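You operate a simulated robot arm through the tools that you are given. There is no shell and no other tool.

You run a simulated two-armed robot. Do the job below in one go: nothing can be reset, and whatever is moved stays where it is left.

JOB
Close the tall box and band it.
Fine: press the blue tissue in it flat first; short flaps, then long ones; band it in its cradle with the blue lever and let the lever up again; leave the other tissue alone.

Only the result counts: the job must be done as asked and must still hold three seconds after the hand-in. Knocking over, shifting, dropping, spilling or breaking anything else fails it.

ROBOT AND FRAMES
Two 7-joint arms with fingered hands on one trunk that stands fixed in place. Base frame: the origin is at the foot of the trunk, x ahead of it, y to its left, z up; the work surface is at about z = 80. Readings come in cm, degrees, newtons and seconds.
The left shoulder is at [7, 14.5, 118.7], the right one opposite. With the tool pointing down near the work surface each hand reaches from about 34 to 78 cm from the base axis, measured 20 degrees to its own side. Payload 3.5 kg a hand.
The tool frame of a hand sits at the grasp point between the pads (the TCP): z along the fingers, y along the line on which they close. The tips reach 2.5 cm beyond it. The gripper opens to 8.8 cm; its body begins 2.9 cm behind the TCP. The gripper is a hand of 4 fingers: y runs from the thumb to the fingers, the wrist lies at [-1.3, -9.7, -16.2] in the tool frame, and closing takes about 1.5 s.
Orientation is that of the tool frame in the base frame, as a unit quaternion [w, x, y, z]. With the fingers straight down and the wrist toward the robot, the tool's x, y and z point along [0, 1, 0], [1, 0, 0] and [0, 0, -1] of the base frame.

CONTROLS
- The arms move only by the tool servo_tool. It takes "left_commands", "right_commands" or both (then of equal length, played together; a hand with none holds still); each is a list of rows, each a list of 6 numbers: the shift along the base's x, y, z in units of 100 mm (1.0 is 100 mm), then the turn, a rotation vector about the base's x, y, z in units of 90 degrees (1.0 is 90 degrees). In form: [[tx, ty, tz, wx, wy, wz], ...]. A call has 1 to 20 rows; each row is the pose to reach, as a shift and turn from the pose commanded when the call began. "left_jaw" and "right_jaw" are, for a hand that has rows, the opening, from 0 (shut) to 1 (fully open), set as the call begins (left out, the last holds). A call with a number of a shift or a turn outside -1 to 1 is refused whole. A row lasts 0.2 s, in which the tool goes at most 5 cm and 8.6 degrees; a call with a longer step from one row to the next is refused whole, and so is a gripper value outside its range. A pose out of reach is approached as far as the arm can. The call stops where the force on the tool passes 90 N (or 10 N more than at its start, if that is more) or the arm is blocked; 0.2 s more then pass. Each finger travels about 4.5 cm/s and halts on what it meets, pressing with about 32 N; the grip force reading is that of the motor and also rises with nothing between the fingers. The clock runs only during rows and for 0.2 s after the last one: add rows that repeat a pose to give the fingers time. The reply holds the time, the measured pose of the TCP, the force on the tool along the base axes, the opening and the grip force, in the units named above and with some noise, with the torque about the TCP (base axes, N m) and any sound that the robot's microphone picked up, and new pictures: "views" is both (left out), scene, wrist or none (wrist: the cameras of the hands that moved).
- Cameras (640 x 400 px; columns grow to the right, rows downward): "scene" is now at [13.46, -1.12, 149.96]; the picture's right is [-0.10, -0.99, 0.00], its down [-0.63, 0.07, -0.77] and it looks along [0.77, -0.08, -0.64] (base axes); focal length 297 px, centre (320, 200). "left" rides on the left gripper at [-6.4, -8.3, -9.8] in its tool frame; the picture's right is [-0.62, -0.37, 0.69], its down [0.71, -0.63, 0.30] and it looks along [0.32, 0.68, 0.65] (tool axes); focal length 265 px, centre (320, 200). "right" rides on the right gripper at [6.4, -8.3, -9.8] in its tool frame; the picture's right is [-0.62, 0.37, -0.69], its down [-0.71, -0.63, 0.30] and it looks along [-0.32, 0.68, 0.65] (tool axes); focal length 265 px, centre (320, 200). There is no depth. A picture from a camera that has moved, and an enlarged one, comes with that camera's place and axes in the base frame and with its lens.
- lift_body(by): slides the trunk up (or, below 0, down) by that many cm; the arms and the scene camera ride with it, the base frame stays. It gives what a move gives, with no picture.
- curl_fingers(index, middle, ring, thumb_bend, thumb_turn, hand): sets how far each is bent, from 0 (flat) to 1 (curled in); at 0.3 the hand is open as for a grip, at 0.7 the pads meet at the TCP. One left out holds its place. A second passes; each finger stops where it meets its share of the squeeze, and holds until it gets a number again. A gripper value or a shape takes the hand back. It gives what a move gives, with no picture; readings hold the bend of each and the force on the fingers (four entries, about 0 where the hand has none), thumb and palm. thumb_turn goes from beside the hand (0) to across from the fingers (1), as for a grip.
- preshape(shape, hand): the hand has 4 fingers and takes this shape, open, in about a second: jaw (thumb against the fingers, like two jaws); tri (thumb and two fingers); tip (a fingertip pinch); poke (one finger out to press); point (the index stretched); flat (the hand flat); cup (the hand cupped); fist (a fist). The gripper value then closes the fingers along that shape, each until it touches; the sizes above hold for jaw. It gives what a move gives, with no picture.
- turn_head(pan, tilt): turns the head with the scene camera to pan (to the left, within 86 degrees either way) and tilt (down, from -29 to 69), counted from straight ahead of the robot. It gives what a move gives, and a new picture of the scene camera.
- close_up(camera, box): a new picture of the part [left, top, right, bottom] of that camera's present view, enlarged. The clock stands still meanwhile.
- sign_off(): hands the job in; it is judged then, once.

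Nothing tells you positions but the pictures and the camera data. Unless the task says otherwise, let go and move clear before handing in.

The tools are called after "Emit:" as name(argument=value, ...) on one line, values as JSON. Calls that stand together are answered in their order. servo_tool: Moves the arms, as the interface text tells. Its arguments: {"type":"object","properties":{"left_commands":{"type":"array","items":{"type":"array","items":{"type":"number"}}},"left_jaw":{"type":"number"},"right_commands":{"type":"array","items":{"type":"array","items":{"type":"number"}}},"right_jaw":{"type":"number"},"views":{"type":"string","enum":["both","scene","wrist","none"]}},"required":[]} The other tools are called the same way: lift_body (by) moves the trunk up or down; preshape (shape, hand) gives the hand a shape; curl_fingers (index, middle, ring, thumb_bend, thumb_turn, hand) moves the fingers one by one; turn_head (pan, tilt) turns the head that bears the scene camera; close_up (camera, box) takes an enlarged picture of a part of a camera's view; sign_off () hands the job in.

At the start:

```text
time_s: 0.0
left_tcp_pos: [57.34, 8.39, 129.02]
left_orientation: [-0.001, 0.706, 0.708, 0.0]
left_ft_force: [-0.4, -0.1, 0.5]
left_torque: [-0.01, 0.0, 0.01]
left_finger_gap: 8.76
left_finger_force: 0.0
left_shape: jaw
left_bend: [0.3, 0.3, 0.3, 0.3, 0.98]
left_finger forces: [0.0, 0.0, 0.0, 0.0, 0.0, 0.0]
right_tcp_pos: [48.26, -27.46, 131.02]
right_orientation: [-0.001, 0.707, 0.707, -0.001]
right_ft_force: [-0.1, 0.1, -0.1]
right_torque: [0.01, 0.02, 0.03]
right_finger_gap: 8.78
right_finger_force: 0.1
right_shape: jaw
right_bend: [0.3, 0.3, 0.3, 0.3, 0.98]
right_finger forces: [0.1, 0.0, 0.0, 0.0, 0.1, 0.0]
trunk travel left (down, up): [-75.0, 9.0]
head pan, tilt (commanded): [-5.9, 39.6]
```

scene: 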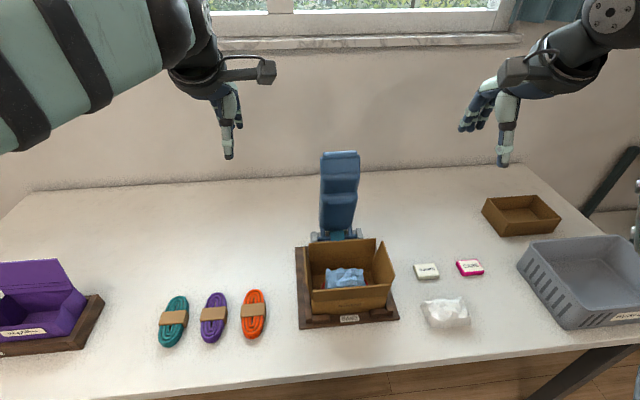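
right: 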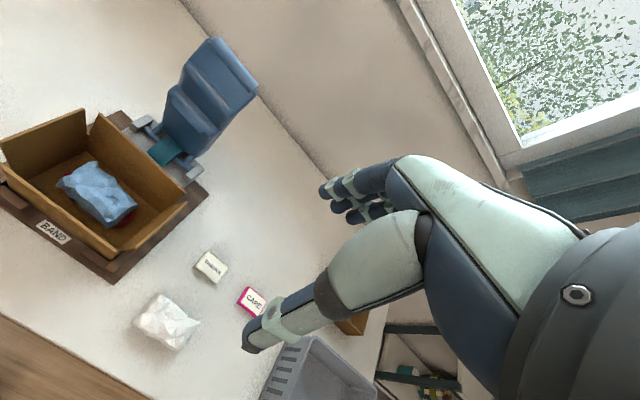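
left: 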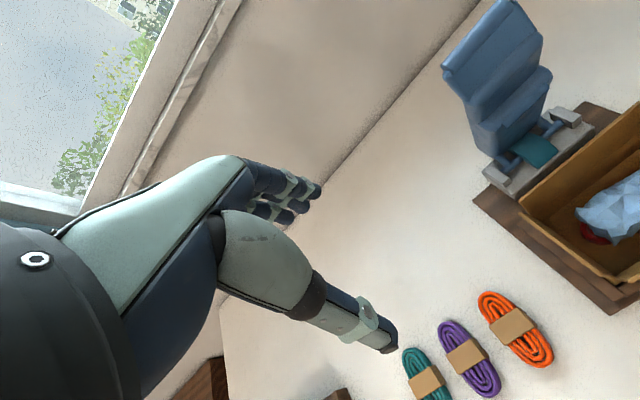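

I see a brown open box with blue tissue sitting in a dark cradle with a blue lever behind it, near the middle of the table, with coils of band to the left and a white tissue and a bin to the right. I'll take close-ups before moving anything.

Emit:
close_up(camera="scene", box=[280, 140, 420, 340])

Emit:
close_up(camera="right", box=[0, 20, 280, 300])

Emit:
close_up(camera="left", box=[400, 0, 640, 400])

Emit:
close_up(camera="scene", box=[0, 240, 280, 380])

Emit:
close_up(camera="scene", box=[400, 180, 640, 340])

```text
2.00 times, centred on (350, 240) of scene
camera zoom: at [13.46, -1.12, 149.96], right [-0.1, -0.99, 0.0], down [-0.63, 0.07, -0.77], along [0.77, -0.08, -0.64], focal length 595 px, centre (260, 120)
```

zoom: 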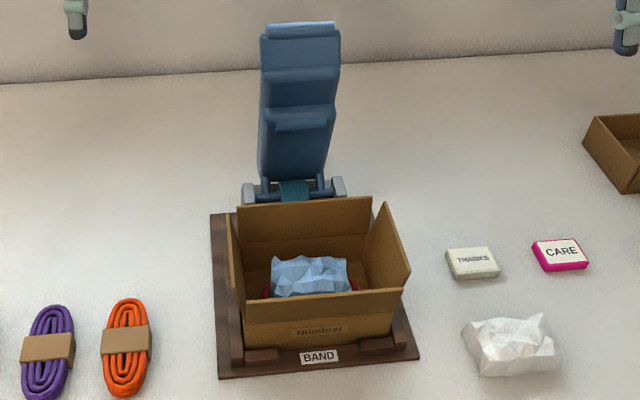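

```text
1.43 times, centred on (140, 160) of right
camera zoom: at [40.07, -21.0, 140.74], right [0.37, -0.62, 0.69], down [-0.63, -0.71, -0.3], along [0.68, -0.32, -0.65], focal length 379 px, centre (577, 257)
```

zoom: 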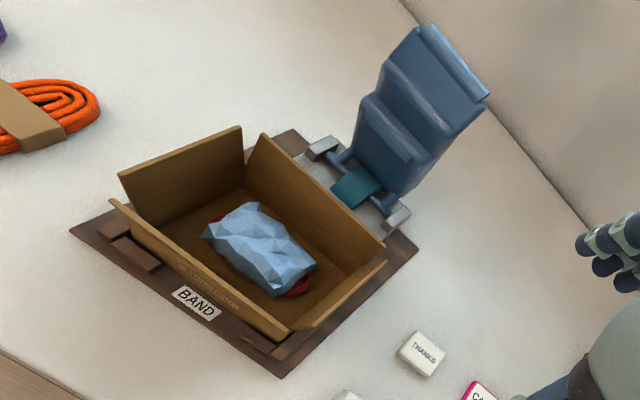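

```text
1.00 times, centred on (520, 200) of left (not enlarged: the box is as wide or as high as the picture)
camera zoom: at [48.89, 1.88, 138.97], right [-0.37, -0.62, -0.69], down [-0.63, 0.71, -0.3], along [0.68, 0.33, -0.65], focal length 265 px, centre (120, 200)
```

zoom: 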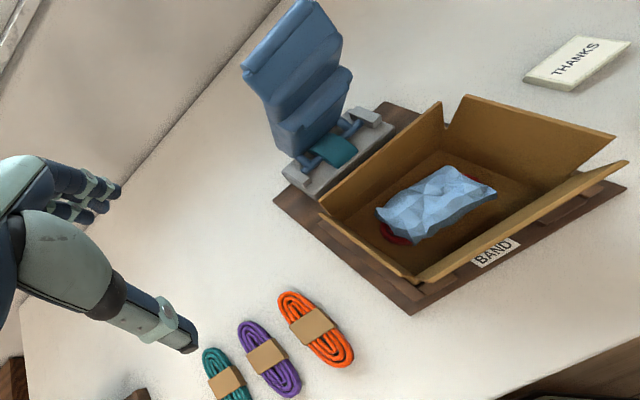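

```text
2.29 times, centred on (140, 310) of scene
camera zoom: at [13.46, -1.12, 149.96], right [-0.1, -0.99, 0.0], down [-0.63, 0.07, -0.77], along [0.77, -0.08, -0.64], focal length 680 px, centre (731, -51)
```

zoom: 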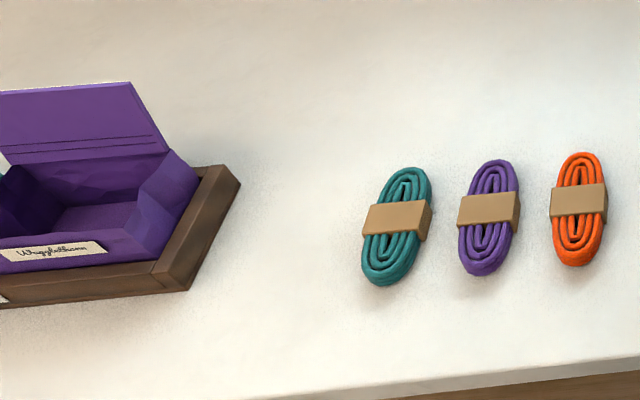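

```text
2.50 times, centred on (520, 260) of scene
camera zoom: at [13.46, -1.12, 149.96], right [-0.1, -0.99, 0.0], down [-0.63, 0.07, -0.77], along [0.77, -0.08, -0.64], focal length 743 px, centre (-180, 50)
```

zoom: 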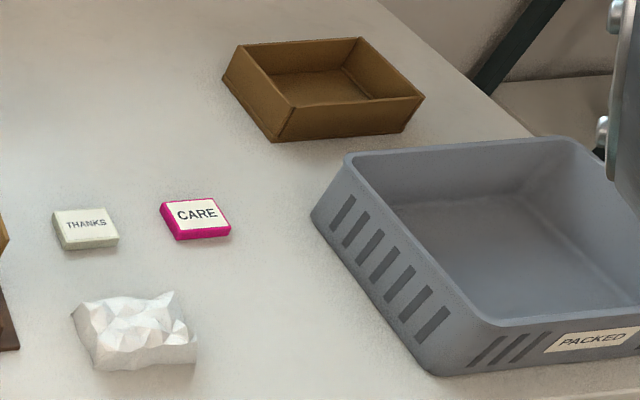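

The brown box in the BAND cradle holds the blue tissue (over something red). I'll turn the head to see the rest of the table on both sides.

Emit:
turn_head(pan=30, tilt=45)

Emit:
turn_head(pan=-35, tilt=45)

Emit:
turn_head(pan=-5, tilt=52)

```text
time_s: 1.0
left_tcp_pos: [57.16, 8.4, 129.03]
left_orientation: [0.0, 0.706, 0.708, 0.0]
left_ft_force: [0.0, 0.2, -0.3]
left_torque: [0.01, -0.03, 0.0]
left_finger_gap: 8.76
left_finger_force: 0.0
left_shape: jaw
left_bend: [0.3, 0.3, 0.3, 0.3, 0.98]
left_finger forces: [0.0, 0.0, 0.0, 0.1, 0.0, 0.0]
right_tcp_pos: [48.49, -27.54, 130.88]
right_orientation: [0.0, 0.707, 0.707, 0.001]
right_ft_force: [0.7, 0.0, 0.3]
right_torque: [-0.02, 0.01, 0.03]
right_finger_gap: 8.77
right_finger_force: 0.1
right_shape: jaw
right_bend: [0.3, 0.3, 0.3, 0.3, 0.98]
right_finger forces: [0.1, 0.0, 0.1, 0.0, 0.0, 0.0]
trunk travel left (down, up): [-75.0, 9.0]
head pan, tilt (commanded): [30.0, 45.0]
camera scene: at [12.02, 3.81, 149.17], right [0.5, -0.87, 0.0], down [-0.61, -0.35, -0.71], along [0.61, 0.35, -0.71], focal length 297 px, centre (320, 200)
```

scene: 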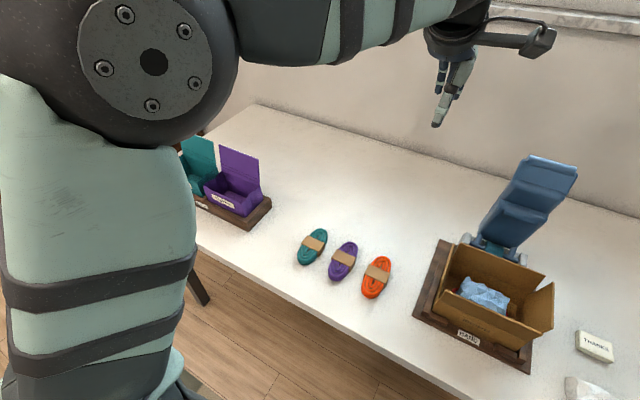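

```text
time_s: 2.4
left_tcp_pos: [57.24, 8.45, 129.08]
left_orientation: [-0.001, 0.707, 0.707, 0.0]
left_ft_force: [0.0, 0.3, -0.3]
left_torque: [0.0, 0.0, -0.03]
left_finger_gap: 8.75
left_finger_force: 0.0
left_shape: jaw
left_bend: [0.3, 0.3, 0.3, 0.3, 0.98]
left_finger forces: [0.1, 0.0, 0.0, 0.1, 0.0, 0.0]
right_tcp_pos: [48.44, -27.42, 131.01]
right_orientation: [0.0, 0.707, 0.707, 0.0]
right_ft_force: [0.1, -0.8, 0.5]
right_torque: [-0.06, 0.0, -0.01]
right_finger_gap: 8.75
right_finger_force: 0.0
right_shape: jaw
right_bend: [0.3, 0.3, 0.3, 0.3, 0.98]
right_finger forces: [0.1, 0.0, 0.0, 0.0, 0.1, 0.0]
trunk travel left (down, up): [-75.0, 9.0]
head pan, tilt (commanded): [-35.0, 45.0]
camera scene: at [11.65, -4.9, 149.17], right [-0.57, -0.82, 0.0], down [-0.58, 0.4, -0.71], along [0.58, -0.4, -0.71], focal length 297 px, centre (320, 200)
```

scene: 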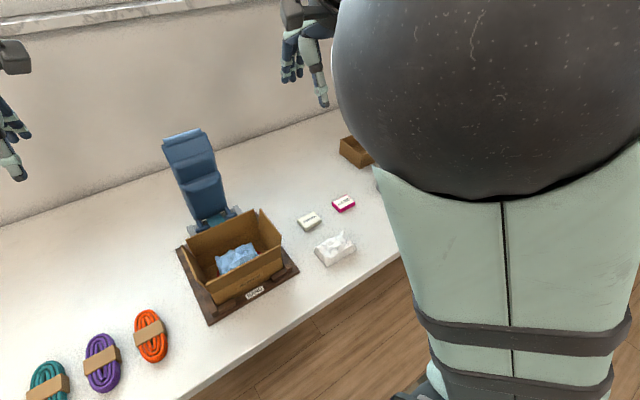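

```text
time_s: 3.3
left_tcp_pos: [57.24, 8.51, 129.06]
left_orientation: [0.0, 0.706, 0.708, 0.0]
left_ft_force: [-0.4, 0.2, 0.0]
left_torque: [-0.04, 0.0, 0.0]
left_finger_gap: 8.78
left_finger_force: 0.0
left_shape: jaw
left_bend: [0.3, 0.3, 0.3, 0.3, 0.98]
left_finger forces: [0.1, 0.1, 0.1, 0.0, 0.1, 0.0]
right_tcp_pos: [48.3, -27.42, 130.97]
right_orientation: [0.0, 0.707, 0.707, 0.0]
right_ft_force: [0.4, 0.3, -0.3]
right_torque: [0.0, -0.04, -0.02]
right_finger_gap: 8.75
right_finger_force: 0.1
right_shape: jaw
right_bend: [0.3, 0.3, 0.3, 0.3, 0.98]
right_finger forces: [0.0, 0.0, 0.0, 0.0, 0.0, 0.1]
trunk travel left (down, up): [-75.0, 9.0]
head pan, tilt (commanded): [-5.0, 52.0]
camera scene: at [12.45, -0.91, 148.22], right [-0.09, -1.0, 0.0], down [-0.78, 0.07, -0.62], along [0.61, -0.05, -0.79], focal length 297 px, centre (320, 200)
```

scene: 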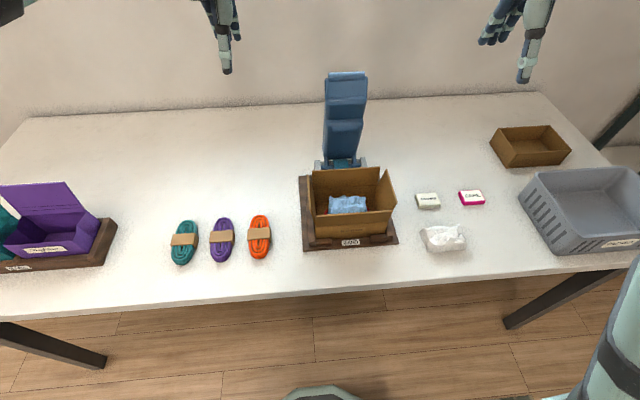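

Nothing else is a tall box; the tall one is the flapped box in the BAND cradle. I'll zoom in on it from this steeper view to measure it.

Emit:
close_up(camera="scene", box=[290, 60, 410, 160])

Emit:
close_up(camera="scene", box=[290, 150, 410, 260])

Emit:
close_up(camera="right", box=[0, 90, 220, 290])

Emit:
close_up(camera="left", box=[440, 90, 640, 330])

```text
4.00 times, centred on (350, 110) of scene
camera zoom: at [12.45, -0.91, 148.22], right [-0.09, -1.0, 0.0], down [-0.78, 0.07, -0.62], along [0.61, -0.05, -0.79], focal length 1189 px, centre (200, 560)
```

zoom: 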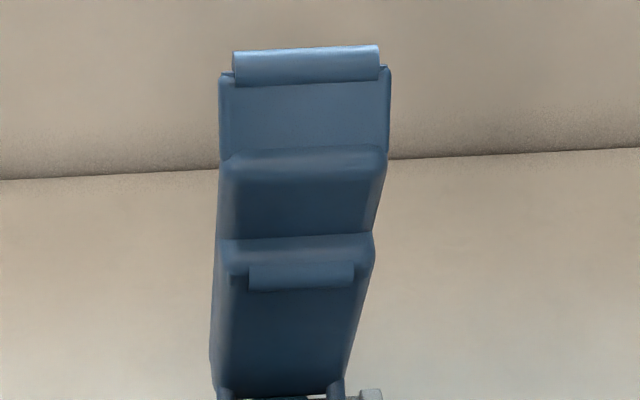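

```text
3.64 times, centred on (350, 205) of scene
camera zoom: at [12.45, -0.91, 148.22], right [-0.09, -1.0, 0.0], down [-0.78, 0.07, -0.62], along [0.61, -0.05, -0.79], focal length 1081 px, centre (211, 182)
```

zoom: 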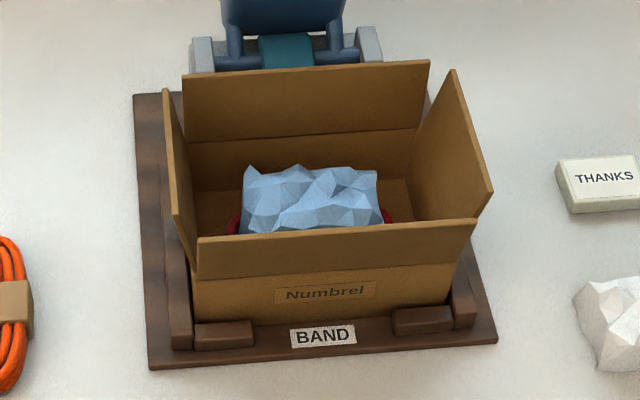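

```text
2.00 times, centred on (110, 190) of right
camera zoom: at [40.06, -21.01, 140.74], right [0.37, -0.62, 0.69], down [-0.63, -0.71, -0.3], along [0.68, -0.32, -0.65], focal length 531 px, centre (740, 220)
```

zoom: 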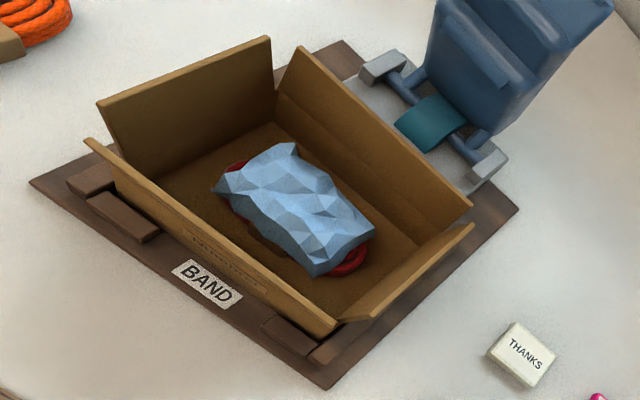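

```text
1.67 times, centred on (540, 210) of left
camera zoom: at [48.89, 1.87, 138.97], right [-0.37, -0.62, -0.69], down [-0.63, 0.71, -0.3], along [0.68, 0.33, -0.65], focal length 442 px, centre (-47, 183)
```

zoom: 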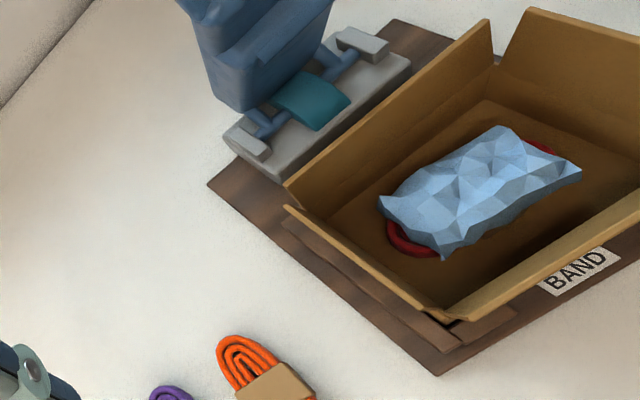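

The box spans about x 51–63.5, y −3.3 to −21.4, with its rim near z 88, long flaps front and back, short flaps left and right, and the lever pivots behind it near x 75. I'll put the right hand in a fist and look at its form before using it to press the tissue.

Emit:
preshape(hand="right", shape="fist")

Emit:
turn_head(pan=-25, tilt=30)

Emit:
close_up(camera="right", box=[0, 0, 640, 400])

```text
time_s: 4.2
left_tcp_pos: [57.26, 8.41, 128.96]
left_orientation: [0.0, 0.706, 0.708, -0.001]
left_ft_force: [0.3, -0.1, 0.2]
left_torque: [0.04, 0.02, 0.0]
left_finger_gap: 8.75
left_finger_force: 0.0
left_shape: jaw
left_bend: [0.3, 0.3, 0.3, 0.3, 0.98]
left_finger forces: [0.0, 0.0, 0.0, 0.0, 0.1, 0.0]
right_tcp_pos: [48.33, -27.3, 130.94]
right_orientation: [0.0, 0.707, 0.707, -0.001]
right_ft_force: [-0.8, -0.2, 0.4]
right_torque: [0.0, 0.03, 0.01]
right_finger_gap: 0.0
right_finger_force: 0.1
right_shape: fist
right_bend: [1.0, 1.0, 1.0, 0.86, 0.85]
right_finger forces: [0.0, 0.0, 0.0, 0.0, 0.0, 0.0]
trunk travel left (down, up): [-75.0, 9.0]
head pan, tilt (commanded): [-5.0, 52.0]
```

```text
time_s: 5.1
left_tcp_pos: [57.21, 8.44, 128.93]
left_orientation: [-0.001, 0.707, 0.707, -0.001]
left_ft_force: [0.2, -0.5, -0.2]
left_torque: [0.01, 0.0, 0.0]
left_finger_gap: 8.76
left_finger_force: 0.1
left_shape: jaw
left_bend: [0.3, 0.3, 0.3, 0.3, 0.98]
left_finger forces: [0.1, 0.0, 0.0, 0.0, 0.1, 0.0]
right_tcp_pos: [48.4, -27.57, 130.95]
right_orientation: [0.0, 0.707, 0.707, 0.0]
right_ft_force: [0.3, -0.1, 0.5]
right_torque: [0.0, -0.01, 0.01]
right_finger_gap: 0.0
right_finger_force: 0.0
right_shape: fist
right_bend: [1.0, 1.0, 1.0, 0.86, 0.85]
right_finger forces: [0.0, 0.0, 0.0, 0.0, 0.0, 0.1]
trunk travel left (down, up): [-75.0, 9.0]
head pan, tilt (commanded): [-25.0, 30.0]
camera scene: at [13.17, -4.05, 151.42], right [-0.42, -0.91, 0.0], down [-0.45, 0.21, -0.87], along [0.78, -0.36, -0.5], focal length 297 px, centre (320, 200)
```

scene: 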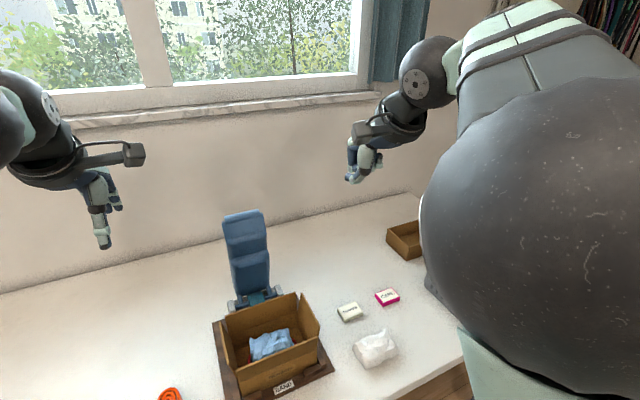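

```text
1.00 times, centred on (320, 200) of right (not enlarged: the box is as wide or as high as the picture)
camera zoom: at [40.06, -21.0, 140.74], right [0.37, -0.62, 0.69], down [-0.63, -0.71, -0.3], along [0.68, -0.32, -0.65], focal length 265 px, centre (320, 200)
```

zoom: 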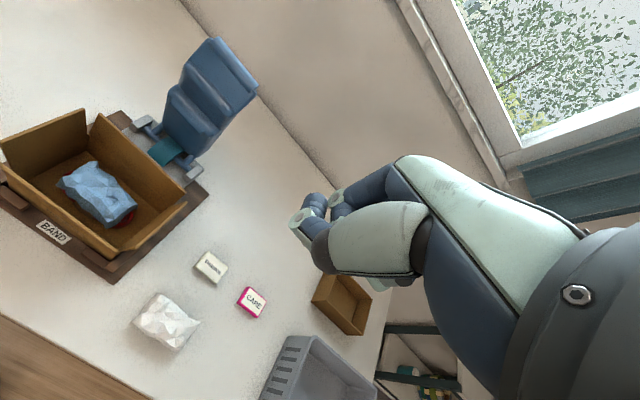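

The fist looks compact, with the knuckle row as its front face and the palm inclined about 45° in the tool frame. I'll tilt the right hand so the knuckles face straight down and bring it over the box, staying high.

Emit:
servo_tool(right_commands=[[0.06, 0.12, -0.04, 0, 0.06, 0], [0.12, 0.24, -0.08, 0, 0.13, 0], [0.19, 0.36, -0.12, 0, 0.2, 0], [0.25, 0.48, -0.16, 0, 0.27, 0], [0.31, 0.6, -0.2, 0, 0.34, 0], [0.38, 0.72, -0.24, 0, 0.41, 0], [0.44, 0.84, -0.28, 0, 0.47, 0], [0.5, 0.95, -0.3, 0, 0.51, 0], [0.5, 0.95, -0.3, 0, 0.51, 0]], views="both")

Emit:
turn_head(pan=-10, tilt=35)

```text
time_s: 7.1
left_tcp_pos: [57.09, 8.4, 129.08]
left_orientation: [-0.001, 0.707, 0.707, 0.0]
left_ft_force: [0.2, -0.7, 0.4]
left_torque: [0.02, -0.01, 0.03]
left_finger_gap: 8.77
left_finger_force: 0.0
left_shape: jaw
left_bend: [0.3, 0.3, 0.3, 0.3, 0.98]
left_finger forces: [0.0, 0.0, 0.0, 0.1, 0.0, 0.0]
right_tcp_pos: [53.3, -17.98, 128.02]
right_orientation: [-0.277, 0.65, 0.651, -0.277]
right_ft_force: [-0.9, -1.0, -0.2]
right_torque: [-0.03, -0.01, -0.03]
right_finger_gap: 0.0
right_finger_force: 0.1
right_shape: fist
right_bend: [1.0, 1.0, 1.0, 0.86, 0.85]
right_finger forces: [0.1, 0.0, 0.0, 0.0, 0.1, 0.1]
trunk travel left (down, up): [-75.0, 9.0]
head pan, tilt (commanded): [-25.0, 30.0]
camera scene: at [13.11, -4.1, 151.44], right [-0.42, -0.91, 0.0], down [-0.45, 0.21, -0.87], along [0.79, -0.37, -0.5], focal length 297 px, centre (320, 200)
camera right: at [54.64, -11.62, 140.75], right [0.75, -0.62, 0.22], down [-0.66, -0.72, 0.24], along [0.01, -0.32, -0.95], focal length 265 px, centre (320, 200)
```

scene: 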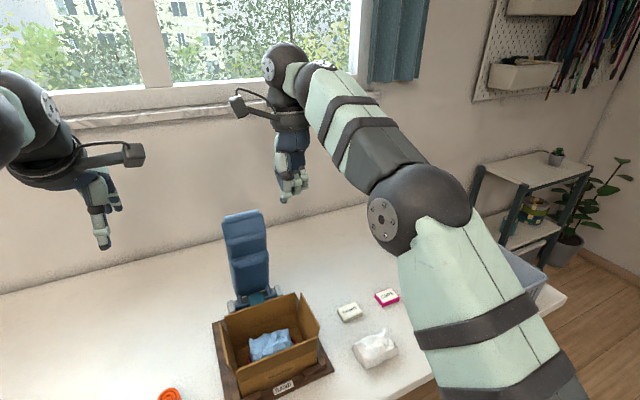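
right: 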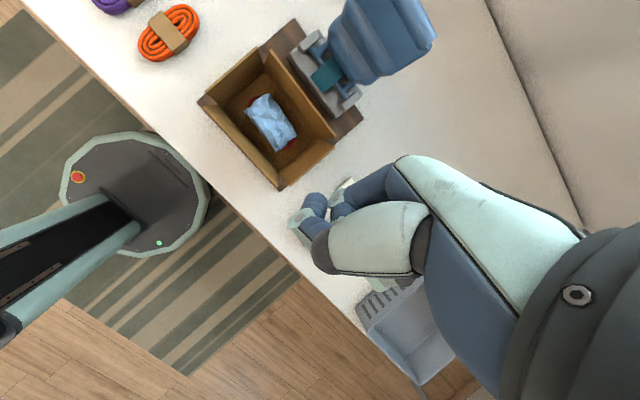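

```text
time_s: 7.9
left_tcp_pos: [57.22, 8.45, 128.96]
left_orientation: [-0.001, 0.706, 0.708, -0.001]
left_ft_force: [0.5, 1.1, 0.3]
left_torque: [-0.01, -0.02, 0.0]
left_finger_gap: 8.74
left_finger_force: 0.0
left_shape: jaw
left_bend: [0.3, 0.3, 0.3, 0.3, 0.98]
left_finger forces: [0.1, 0.0, 0.0, 0.0, 0.1, 0.1]
right_tcp_pos: [53.25, -18.13, 128.0]
right_orientation: [-0.275, 0.65, 0.652, -0.277]
right_ft_force: [-0.3, -0.5, 0.3]
right_torque: [-0.04, -0.02, -0.03]
right_finger_gap: 0.01
right_finger_force: 0.0
right_shape: fist
right_bend: [1.0, 1.0, 1.0, 0.86, 0.85]
right_finger forces: [0.0, 0.1, 0.0, 0.1, 0.1, 0.0]
trunk travel left (down, up): [-75.0, 9.0]
head pan, tilt (commanded): [-10.0, 35.0]
camera scene: at [13.64, -1.78, 150.66], right [-0.17, -0.98, 0.0], down [-0.56, 0.1, -0.82], along [0.81, -0.14, -0.57], focal length 297 px, centre (320, 200)
```

scene: 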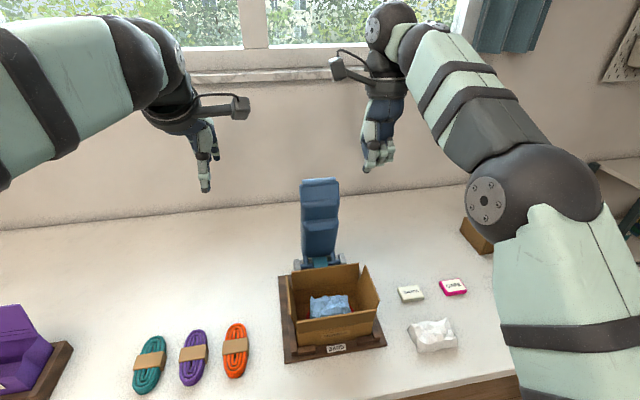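

The hand now points straight down with a compact fist, and the right wrist camera gives a near top-down view of the box. I'll zoom in on both to fix the box geometry and the fist's size.

Emit:
close_up(camera="right", box=[180, 0, 440, 200])

Emit:
close_up(camera="scene", box=[320, 20, 440, 200])

Emit:
close_up(camera="scene", box=[270, 160, 400, 370])

```text
2.00 times, centred on (310, 100) of right
camera zoom: at [54.68, -11.58, 140.73], right [0.75, -0.62, 0.22], down [-0.66, -0.71, 0.24], along [0.01, -0.32, -0.95], focal length 531 px, centre (340, 400)
```

zoom: 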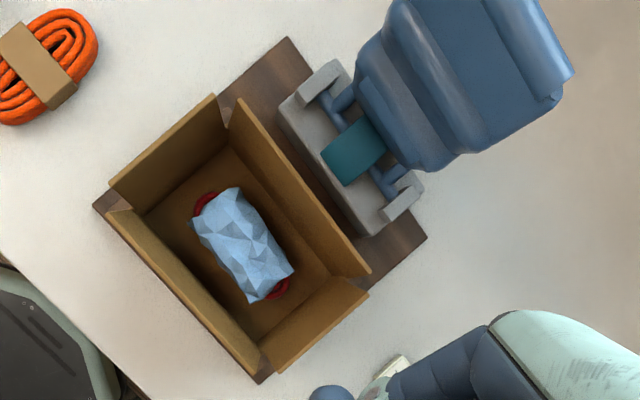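

```text
2.22 times, centred on (380, 110) of scene
camera zoom: at [13.64, -1.78, 150.66], right [-0.17, -0.98, 0.0], down [-0.56, 0.1, -0.82], along [0.81, -0.14, -0.57], focal length 661 px, centre (187, 400)
```

zoom: 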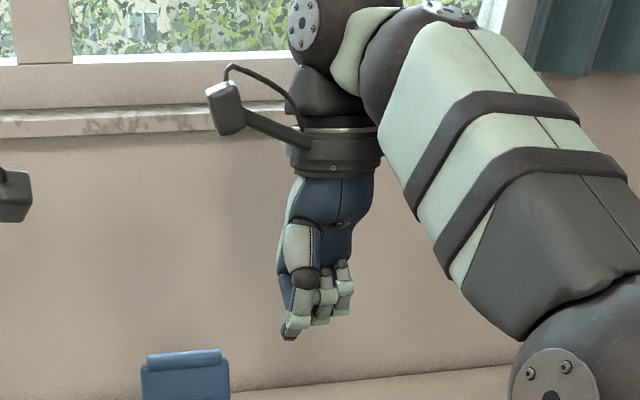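

```text
1.90 times, centred on (335, 265) of scene
camera zoom: at [13.64, -1.78, 150.66], right [-0.17, -0.98, 0.0], down [-0.56, 0.1, -0.82], along [0.81, -0.14, -0.57], focal length 566 px, centre (291, 76)
```

zoom: 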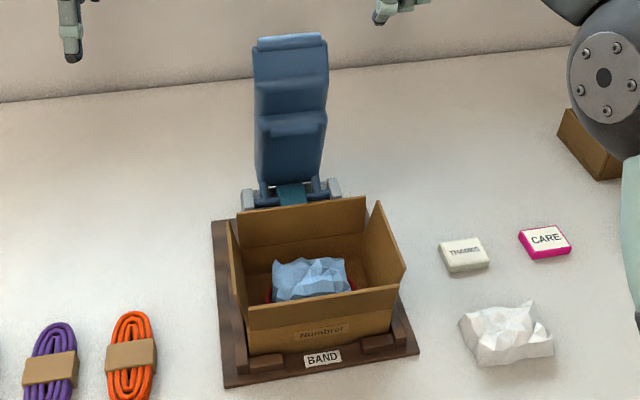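

From the top view the box centre is about (58, −11.7), the tissue covers about x 55–61, y −16 to −7, and the fist's lowest point is about 3 cm below the TCP. I'll move the fist over the tissue and descend in steps, checking clearance to the flaps.

Emit:
servo_tool(right_commands=[[0.0, 0.2, -0.1, 0, 0, 0], [0.03, 0.4, -0.3, 0, 0, 0], [0.06, 0.6, -0.5, 0, 0, 0], [0.08, 0.74, -0.7, 0, 0, 0], [0.08, 0.74, -0.9, 0, 0, 0], [0.08, 0.74, -1.0, 0, 0, 0]], views="none")

Emit:
servo_tool(right_commands=[[0, 0, -0.2, 0, 0, 0], [0, 0, -0.4, 0, 0, 0], [0, 0, -0.6, 0, 0, 0], [0, 0, -0.8, 0, 0, 0], [0, 0, -0.9, 0, 0, 0]], views="both")

```text
time_s: 9.3
left_tcp_pos: [57.25, 8.4, 129.04]
left_orientation: [-0.001, 0.707, 0.707, -0.001]
left_ft_force: [-0.1, 0.1, 0.3]
left_torque: [0.0, -0.02, 0.0]
left_finger_gap: 8.75
left_finger_force: 0.0
left_shape: jaw
left_bend: [0.3, 0.3, 0.3, 0.3, 0.98]
left_finger forces: [0.0, 0.1, 0.0, 0.0, 0.0, 0.0]
right_tcp_pos: [54.07, -10.39, 117.84]
right_orientation: [-0.276, 0.651, 0.651, -0.276]
right_ft_force: [-0.2, 0.2, 0.0]
right_torque: [0.0, 0.02, -0.02]
right_finger_gap: 0.0
right_finger_force: 0.1
right_shape: fist
right_bend: [1.0, 1.0, 1.0, 0.86, 0.85]
right_finger forces: [0.0, 0.0, 0.0, 0.0, 0.1, 0.0]
trunk travel left (down, up): [-75.0, 9.0]
head pan, tilt (commanded): [-10.0, 35.0]
```

```text
time_s: 10.5
left_tcp_pos: [57.39, 8.46, 128.96]
left_orientation: [-0.001, 0.707, 0.707, 0.0]
left_ft_force: [-0.1, -0.3, 0.3]
left_torque: [-0.02, -0.02, 0.0]
left_finger_gap: 8.75
left_finger_force: 0.0
left_shape: jaw
left_bend: [0.3, 0.3, 0.3, 0.3, 0.98]
left_finger forces: [0.0, 0.0, 0.0, 0.0, 0.1, 0.0]
right_tcp_pos: [54.24, -10.58, 109.24]
right_orientation: [-0.276, 0.651, 0.651, -0.276]
right_ft_force: [0.1, 0.4, -0.2]
right_torque: [0.03, -0.03, 0.02]
right_finger_gap: 0.01
right_finger_force: 0.1
right_shape: fist
right_bend: [1.0, 1.0, 1.0, 0.86, 0.85]
right_finger forces: [0.1, 0.0, 0.0, 0.0, 0.1, 0.0]
trunk travel left (down, up): [-75.0, 9.0]
head pan, tilt (commanded): [-10.0, 35.0]
camera scene: at [13.68, -1.77, 150.65], right [-0.17, -0.98, 0.0], down [-0.57, 0.1, -0.82], along [0.81, -0.14, -0.57], focal length 297 px, centre (320, 200)
camera right: at [55.5, -4.1, 121.88], right [0.75, -0.62, 0.22], down [-0.66, -0.71, 0.24], along [0.01, -0.32, -0.95], focal length 265 px, centre (320, 200)
```

scene: 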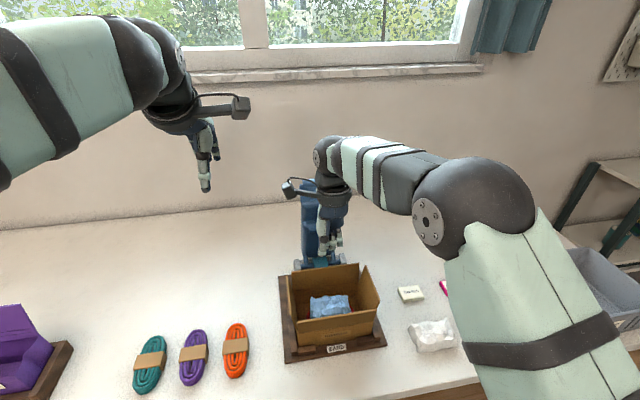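
right: 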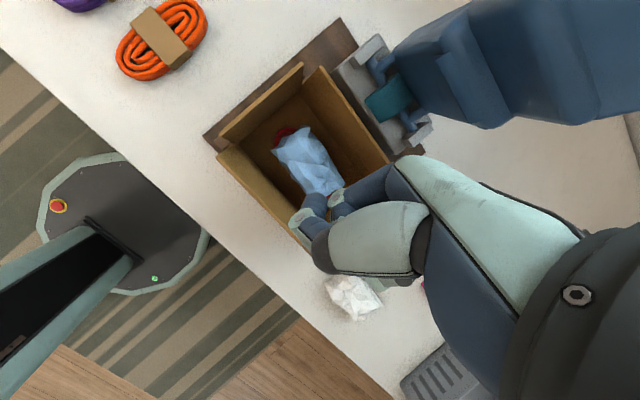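

The fist is hovering above the box, about 12 cm over the flap tops. I'll zoom in to check its alignment with the tissue before descending further.

Emit:
close_up(camera="scene", box=[270, 130, 400, 370])

Emit:
close_up(camera="right", box=[200, 20, 460, 300])

```text
1.67 times, centred on (335, 250) of scene
camera zoom: at [13.68, -1.77, 150.65], right [-0.17, -0.98, 0.0], down [-0.57, 0.1, -0.82], along [0.81, -0.14, -0.57], focal length 496 px, centre (295, 117)
```

zoom: 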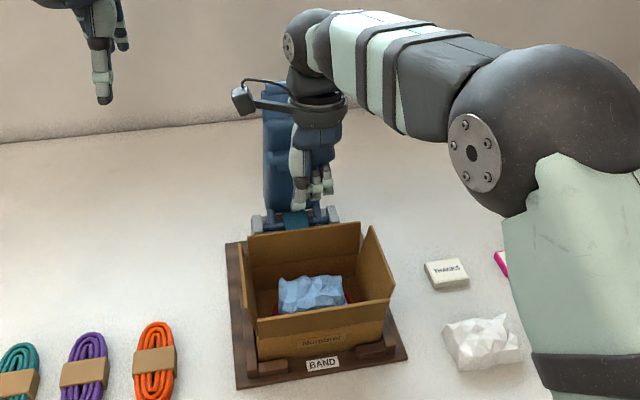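

```text
1.43 times, centred on (330, 160) of right
camera zoom: at [55.5, -4.1, 121.88], right [0.75, -0.62, 0.22], down [-0.66, -0.71, 0.24], along [0.01, -0.32, -0.95], focal length 379 px, centre (306, 257)
```

zoom: 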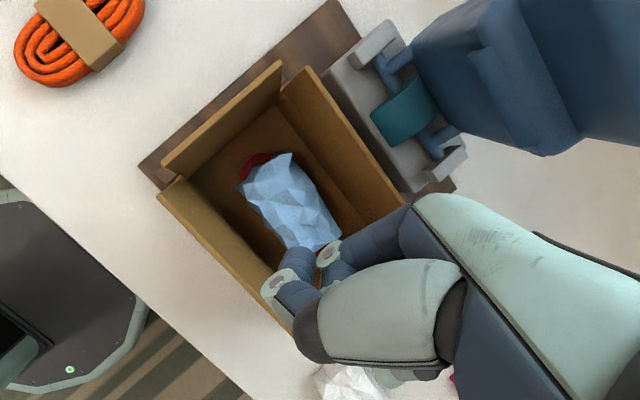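

The fist is centred over the tissue (about x 54–61, y −8 to −15) and clears the flaps on all sides. I'll descend straight down into the box, then creep until contact.

Emit:
servo_tool(right_commands=[[0.04, 0, -0.2, 0, 0, 0], [0.04, 0, -0.4, 0, 0, 0], [0.04, 0, -0.6, 0, 0, 0], [0.04, 0, -0.8, 0, 0, 0], [0.04, 0, -1.0, 0, 0, 0]], views="none")

Emit:
servo_tool(right_commands=[[0, 0, -0.1, 0, 0, 0], [0, 0, -0.2, 0, 0, 0], [0, 0, -0.3, 0, 0, 0], [0, 0, -0.4, 0, 0, 0], [0, 0, -0.5, 0, 0, 0]], views="both")

```text
time_s: 11.7
left_tcp_pos: [57.42, 8.44, 129.03]
left_orientation: [-0.001, 0.707, 0.708, 0.0]
left_ft_force: [0.4, -0.7, -0.2]
left_torque: [0.02, 0.0, -0.01]
left_finger_gap: 8.78
left_finger_force: 0.0
left_shape: jaw
left_bend: [0.3, 0.3, 0.3, 0.3, 0.98]
left_finger forces: [0.1, 0.0, 0.1, 0.0, 0.0, 0.0]
right_tcp_pos: [54.74, -10.56, 98.82]
right_orientation: [-0.275, 0.651, 0.652, -0.275]
right_ft_force: [0.1, -0.4, -0.4]
right_torque: [0.0, -0.04, 0.03]
right_finger_gap: 0.01
right_finger_force: 0.0
right_shape: fist
right_bend: [1.0, 1.0, 1.0, 0.86, 0.85]
right_finger forces: [0.0, 0.0, 0.1, 0.0, 0.0, 0.1]
trunk travel left (down, up): [-75.0, 9.0]
head pan, tilt (commanded): [-10.0, 35.0]
```

```text
time_s: 12.9
left_tcp_pos: [57.26, 8.5, 128.93]
left_orientation: [0.0, 0.706, 0.708, -0.001]
left_ft_force: [-0.8, -0.6, 0.1]
left_torque: [-0.06, -0.02, 0.01]
left_finger_gap: 8.77
left_finger_force: 0.0
left_shape: jaw
left_bend: [0.3, 0.3, 0.3, 0.3, 0.98]
left_finger forces: [0.0, 0.0, 0.0, 0.1, 0.0, 0.1]
right_tcp_pos: [54.47, -10.5, 93.91]
right_orientation: [-0.276, 0.651, 0.651, -0.275]
right_ft_force: [0.2, -0.5, -0.7]
right_torque: [0.0, 0.0, 0.0]
right_finger_gap: 0.0
right_finger_force: 0.0
right_shape: fist
right_bend: [1.0, 1.0, 1.0, 0.86, 0.85]
right_finger forces: [0.1, 0.0, 0.0, 0.1, 0.1, 0.1]
trunk travel left (down, up): [-75.0, 9.0]
head pan, tilt (commanded): [-10.0, 35.0]
camera scene: at [13.69, -1.78, 150.65], right [-0.17, -0.98, 0.0], down [-0.57, 0.1, -0.82], along [0.81, -0.14, -0.57], focal length 297 px, centre (320, 200)
camera right: at [55.9, -4.04, 106.69], right [0.75, -0.62, 0.22], down [-0.66, -0.71, 0.24], along [0.01, -0.32, -0.95], focal length 265 px, centre (320, 200)
```

scene: 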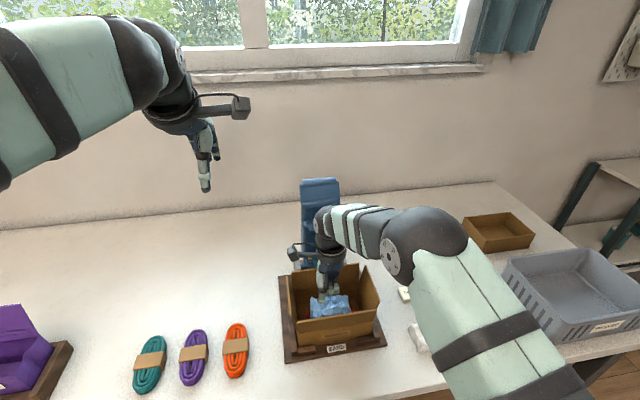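
right: 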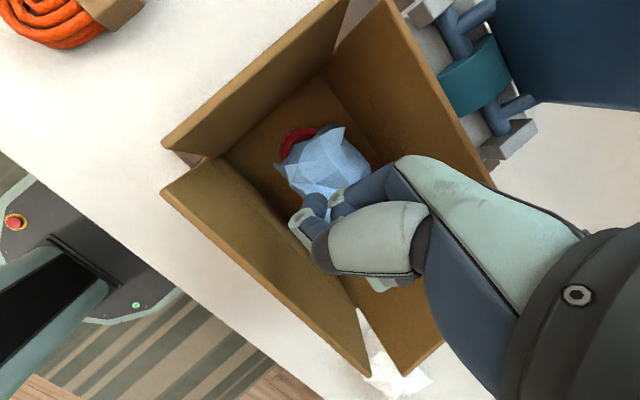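

The fist is inside the box opening with free space on every side and no contact yet. I'll creep downward until the tissue resists.

Emit:
servo_tool(right_commands=[[0, 0, -0.04, 0, 0, 0], [0, 0, -0.08, 0, 0, 0], [0, 0, -0.12, 0, 0, 0], [0, 0, -0.16, 0, 0, 0], [0, 0, -0.2, 0, 0, 0], [0, 0, -0.24, 0, 0, 0], [0, 0, -0.28, 0, 0, 0], [0, 0, -0.32, 0, 0, 0]], views="both")

```text
time_s: 14.7
left_tcp_pos: [57.3, 8.47, 129.01]
left_orientation: [0.0, 0.706, 0.708, 0.0]
left_ft_force: [0.3, 0.2, -0.1]
left_torque: [-0.01, 0.01, -0.02]
left_finger_gap: 8.79
left_finger_force: 0.1
left_shape: jaw
left_bend: [0.3, 0.3, 0.3, 0.3, 0.98]
left_finger forces: [0.0, 0.0, 0.0, 0.0, 0.1, 0.0]
right_tcp_pos: [54.61, -10.59, 90.66]
right_orientation: [-0.275, 0.65, 0.652, -0.276]
right_ft_force: [0.6, 0.8, 0.7]
right_torque: [0.01, 0.0, 0.01]
right_finger_gap: 0.0
right_finger_force: 0.1
right_shape: fist
right_bend: [1.0, 1.0, 1.0, 0.86, 0.85]
right_finger forces: [0.0, 0.1, 0.1, 0.0, 0.0, 0.0]
trunk travel left (down, up): [-75.0, 9.0]
head pan, tilt (commanded): [-10.0, 35.0]
camera scene: at [13.67, -1.77, 150.65], right [-0.17, -0.98, 0.0], down [-0.57, 0.1, -0.82], along [0.81, -0.14, -0.57], focal length 297 px, centre (320, 200)
camera right: at [55.88, -4.14, 103.48], right [0.75, -0.62, 0.22], down [-0.66, -0.72, 0.24], along [0.01, -0.32, -0.95], focal length 265 px, centre (320, 200)
```

scene: 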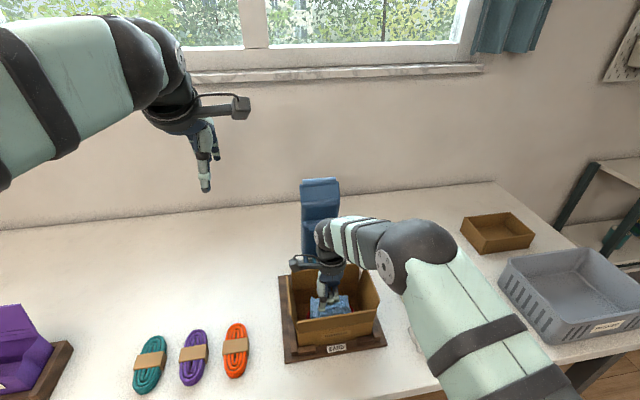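
right: 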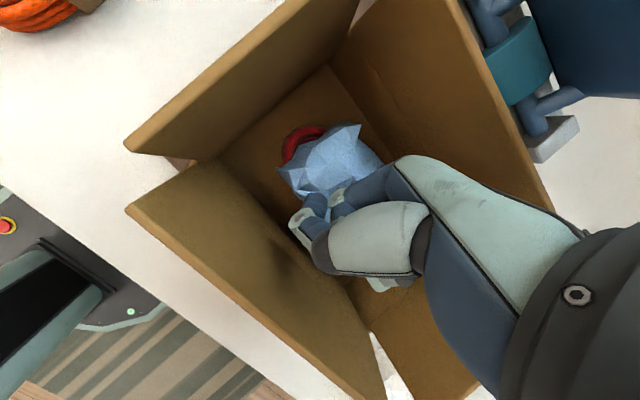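

Still no contact with the fist bottom near z 87. I'll keep creeping down slowly.

Emit:
servo_tool(right_commands=[[0, 0, -0.03, 0, 0, 0], [0, 0, -0.06, 0, 0, 0], [0, 0, -0.09, 0, 0, 0], [0, 0, -0.12, 0, 0, 0], [0, 0, -0.15, 0, 0, 0], [0, 0, -0.18, 0, 0, 0]], views="both")

```text
time_s: 16.1
left_tcp_pos: [57.18, 8.39, 129.03]
left_orientation: [0.0, 0.706, 0.708, -0.001]
left_ft_force: [0.1, 0.8, 0.5]
left_torque: [-0.02, 0.05, 0.03]
left_finger_gap: 8.74
left_finger_force: 0.0
left_shape: jaw
left_bend: [0.3, 0.3, 0.3, 0.3, 0.98]
left_finger forces: [0.0, 0.1, 0.1, 0.0, 0.0, 0.0]
right_tcp_pos: [54.64, -10.58, 88.93]
right_orientation: [-0.275, 0.651, 0.652, -0.276]
right_ft_force: [-0.9, 0.0, -1.2]
right_torque: [-0.03, 0.01, -0.02]
right_finger_gap: 0.0
right_finger_force: 0.1
right_shape: fist
right_bend: [1.0, 1.0, 1.0, 0.86, 0.85]
right_finger forces: [0.1, 0.1, 0.0, 0.2, 0.0, 0.0]
trunk travel left (down, up): [-75.0, 9.0]
head pan, tilt (commanded): [-10.0, 35.0]
camera scene: at [13.67, -1.77, 150.65], right [-0.17, -0.98, 0.0], down [-0.57, 0.1, -0.82], along [0.81, -0.14, -0.57], focal length 297 px, centre (320, 200)
camera right: at [55.91, -4.03, 101.75], right [0.75, -0.62, 0.22], down [-0.66, -0.71, 0.24], along [0.01, -0.32, -0.95], focal length 265 px, centre (320, 200)
```

scene: 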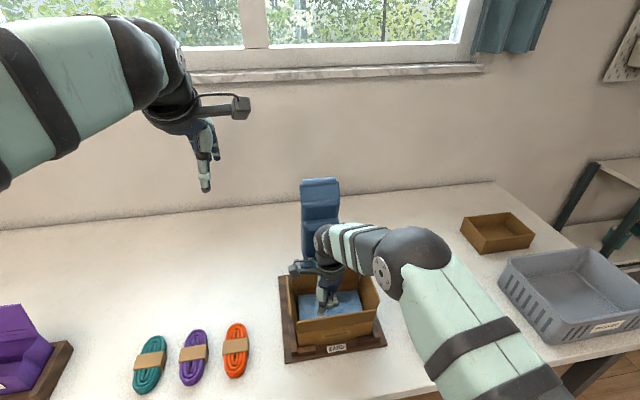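
right: 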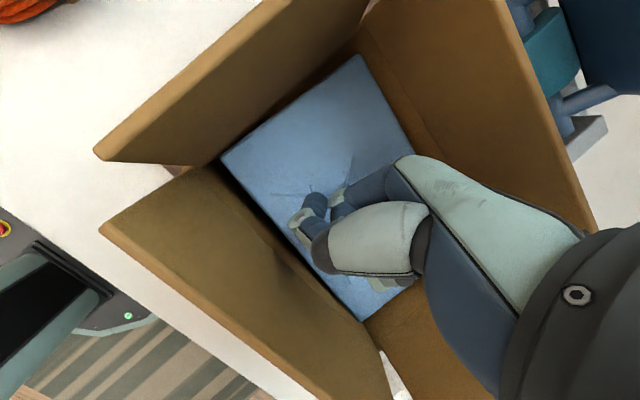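

The blue tissue has gone from crumpled to a flat sheet under the fist. I'll look closer before I lift.

Emit:
close_up(camera="right", box=[200, 40, 460, 340])

Emit:
close_up(camera="scene", box=[270, 200, 400, 370])

```text
1.33 times, centred on (330, 190) of right
camera zoom: at [55.91, -4.03, 101.75], right [0.75, -0.62, 0.22], down [-0.66, -0.71, 0.24], along [0.01, -0.32, -0.95], focal length 354 px, centre (307, 213)
```

zoom: 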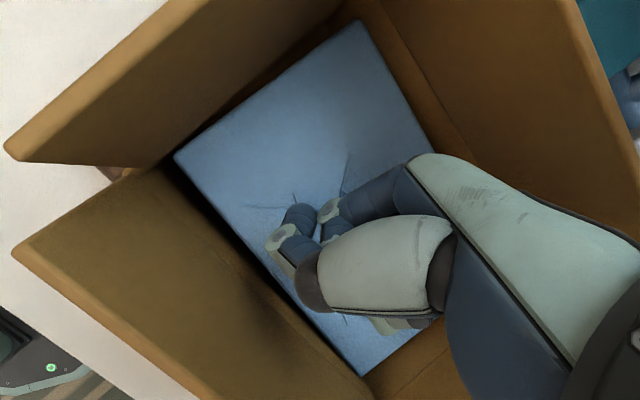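

```text
2.35 times, centred on (335, 285) of scene
camera zoom: at [13.67, -1.77, 150.65], right [-0.17, -0.98, 0.0], down [-0.57, 0.1, -0.82], along [0.81, -0.14, -0.57], focal length 700 px, centre (285, 0)
```

zoom: 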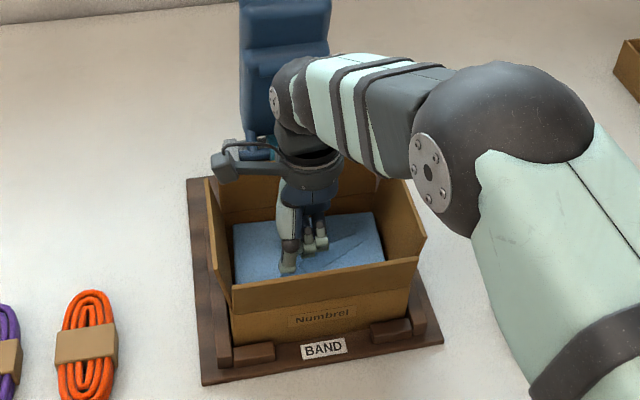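

The tissue is pressed into a flat sheet filling the box. I'll lift the right hand straight up out of the box, and then shape it flat as a vertical blade for folding the flaps.

Emit:
servo_tool(right_commands=[[0, 0, 0.15, 0, 0, 0], [0, 0, 0.35, 0, 0, 0], [0, 0, 0.6, 0, 0, 0], [0, 0, 0.85, 0, 0, 0], [0, 0, 1.0, 0, 0, 0]], views="none")

Emit:
servo_tool(right_commands=[[0, 0, 0.3, 0, 0, 0], [0, 0, 0.6, 0, 0, 0], [0, 0, 0.9, 0, 0, 0], [0, 0, 1.0, 0, 0, 0], [0, 0, 1.0, 0, 0, 0]], views="both")

```text
time_s: 17.3
left_tcp_pos: [57.24, 8.49, 128.97]
left_orientation: [0.0, 0.706, 0.708, -0.002]
left_ft_force: [0.2, -0.9, -0.2]
left_torque: [0.0, 0.0, -0.02]
left_finger_gap: 8.73
left_finger_force: 0.0
left_shape: jaw
left_bend: [0.3, 0.3, 0.3, 0.3, 0.98]
left_finger forces: [0.1, 0.0, 0.1, 0.0, 0.2, 0.0]
right_tcp_pos: [54.48, -10.53, 98.97]
right_orientation: [-0.276, 0.651, 0.651, -0.276]
right_ft_force: [0.2, 1.0, 0.0]
right_torque: [-0.03, 0.01, -0.04]
right_finger_gap: 0.0
right_finger_force: 0.1
right_shape: fist
right_bend: [1.0, 1.0, 1.0, 0.86, 0.85]
right_finger forces: [0.1, 0.0, 0.1, 0.1, 0.0, 0.1]
trunk travel left (down, up): [-75.0, 9.0]
head pan, tilt (commanded): [-10.0, 35.0]
```

```text
time_s: 18.5
left_tcp_pos: [57.2, 8.45, 128.98]
left_orientation: [-0.001, 0.706, 0.708, -0.001]
left_ft_force: [-0.6, -0.3, 0.8]
left_torque: [0.01, 0.01, -0.03]
left_finger_gap: 8.74
left_finger_force: 0.0
left_shape: jaw
left_bend: [0.3, 0.3, 0.3, 0.3, 0.98]
left_finger forces: [0.0, 0.0, 0.0, 0.0, 0.0, 0.1]
right_tcp_pos: [54.54, -10.5, 109.01]
right_orientation: [-0.275, 0.65, 0.652, -0.276]
right_ft_force: [-0.4, -0.2, -0.1]
right_torque: [0.04, 0.0, -0.01]
right_finger_gap: 0.02
right_finger_force: 0.1
right_shape: fist
right_bend: [1.0, 1.0, 1.0, 0.86, 0.85]
right_finger forces: [0.1, 0.1, 0.0, 0.0, 0.0, 0.0]
trunk travel left (down, up): [-75.0, 9.0]
head pan, tilt (commanded): [-10.0, 35.0]
camera scene: at [13.67, -1.77, 150.65], right [-0.17, -0.98, 0.0], down [-0.57, 0.1, -0.82], along [0.81, -0.14, -0.57], focal length 297 px, centre (320, 200)
camera right: at [55.91, -3.96, 121.74], right [0.75, -0.62, 0.22], down [-0.66, -0.71, 0.24], along [0.01, -0.32, -0.95], focal length 265 px, centre (320, 200)
```

scene: 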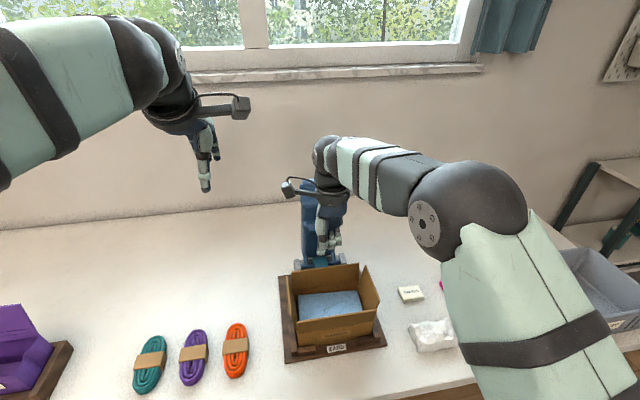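
right: 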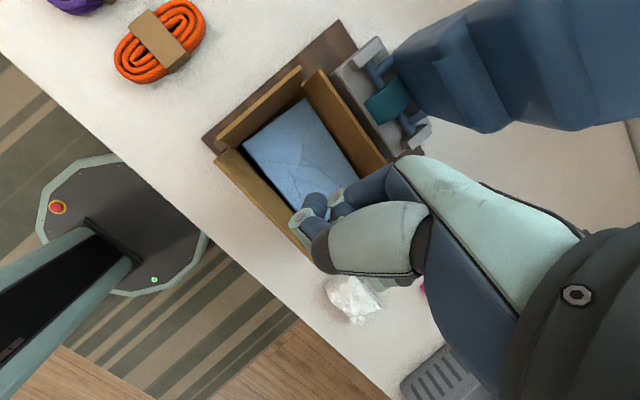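

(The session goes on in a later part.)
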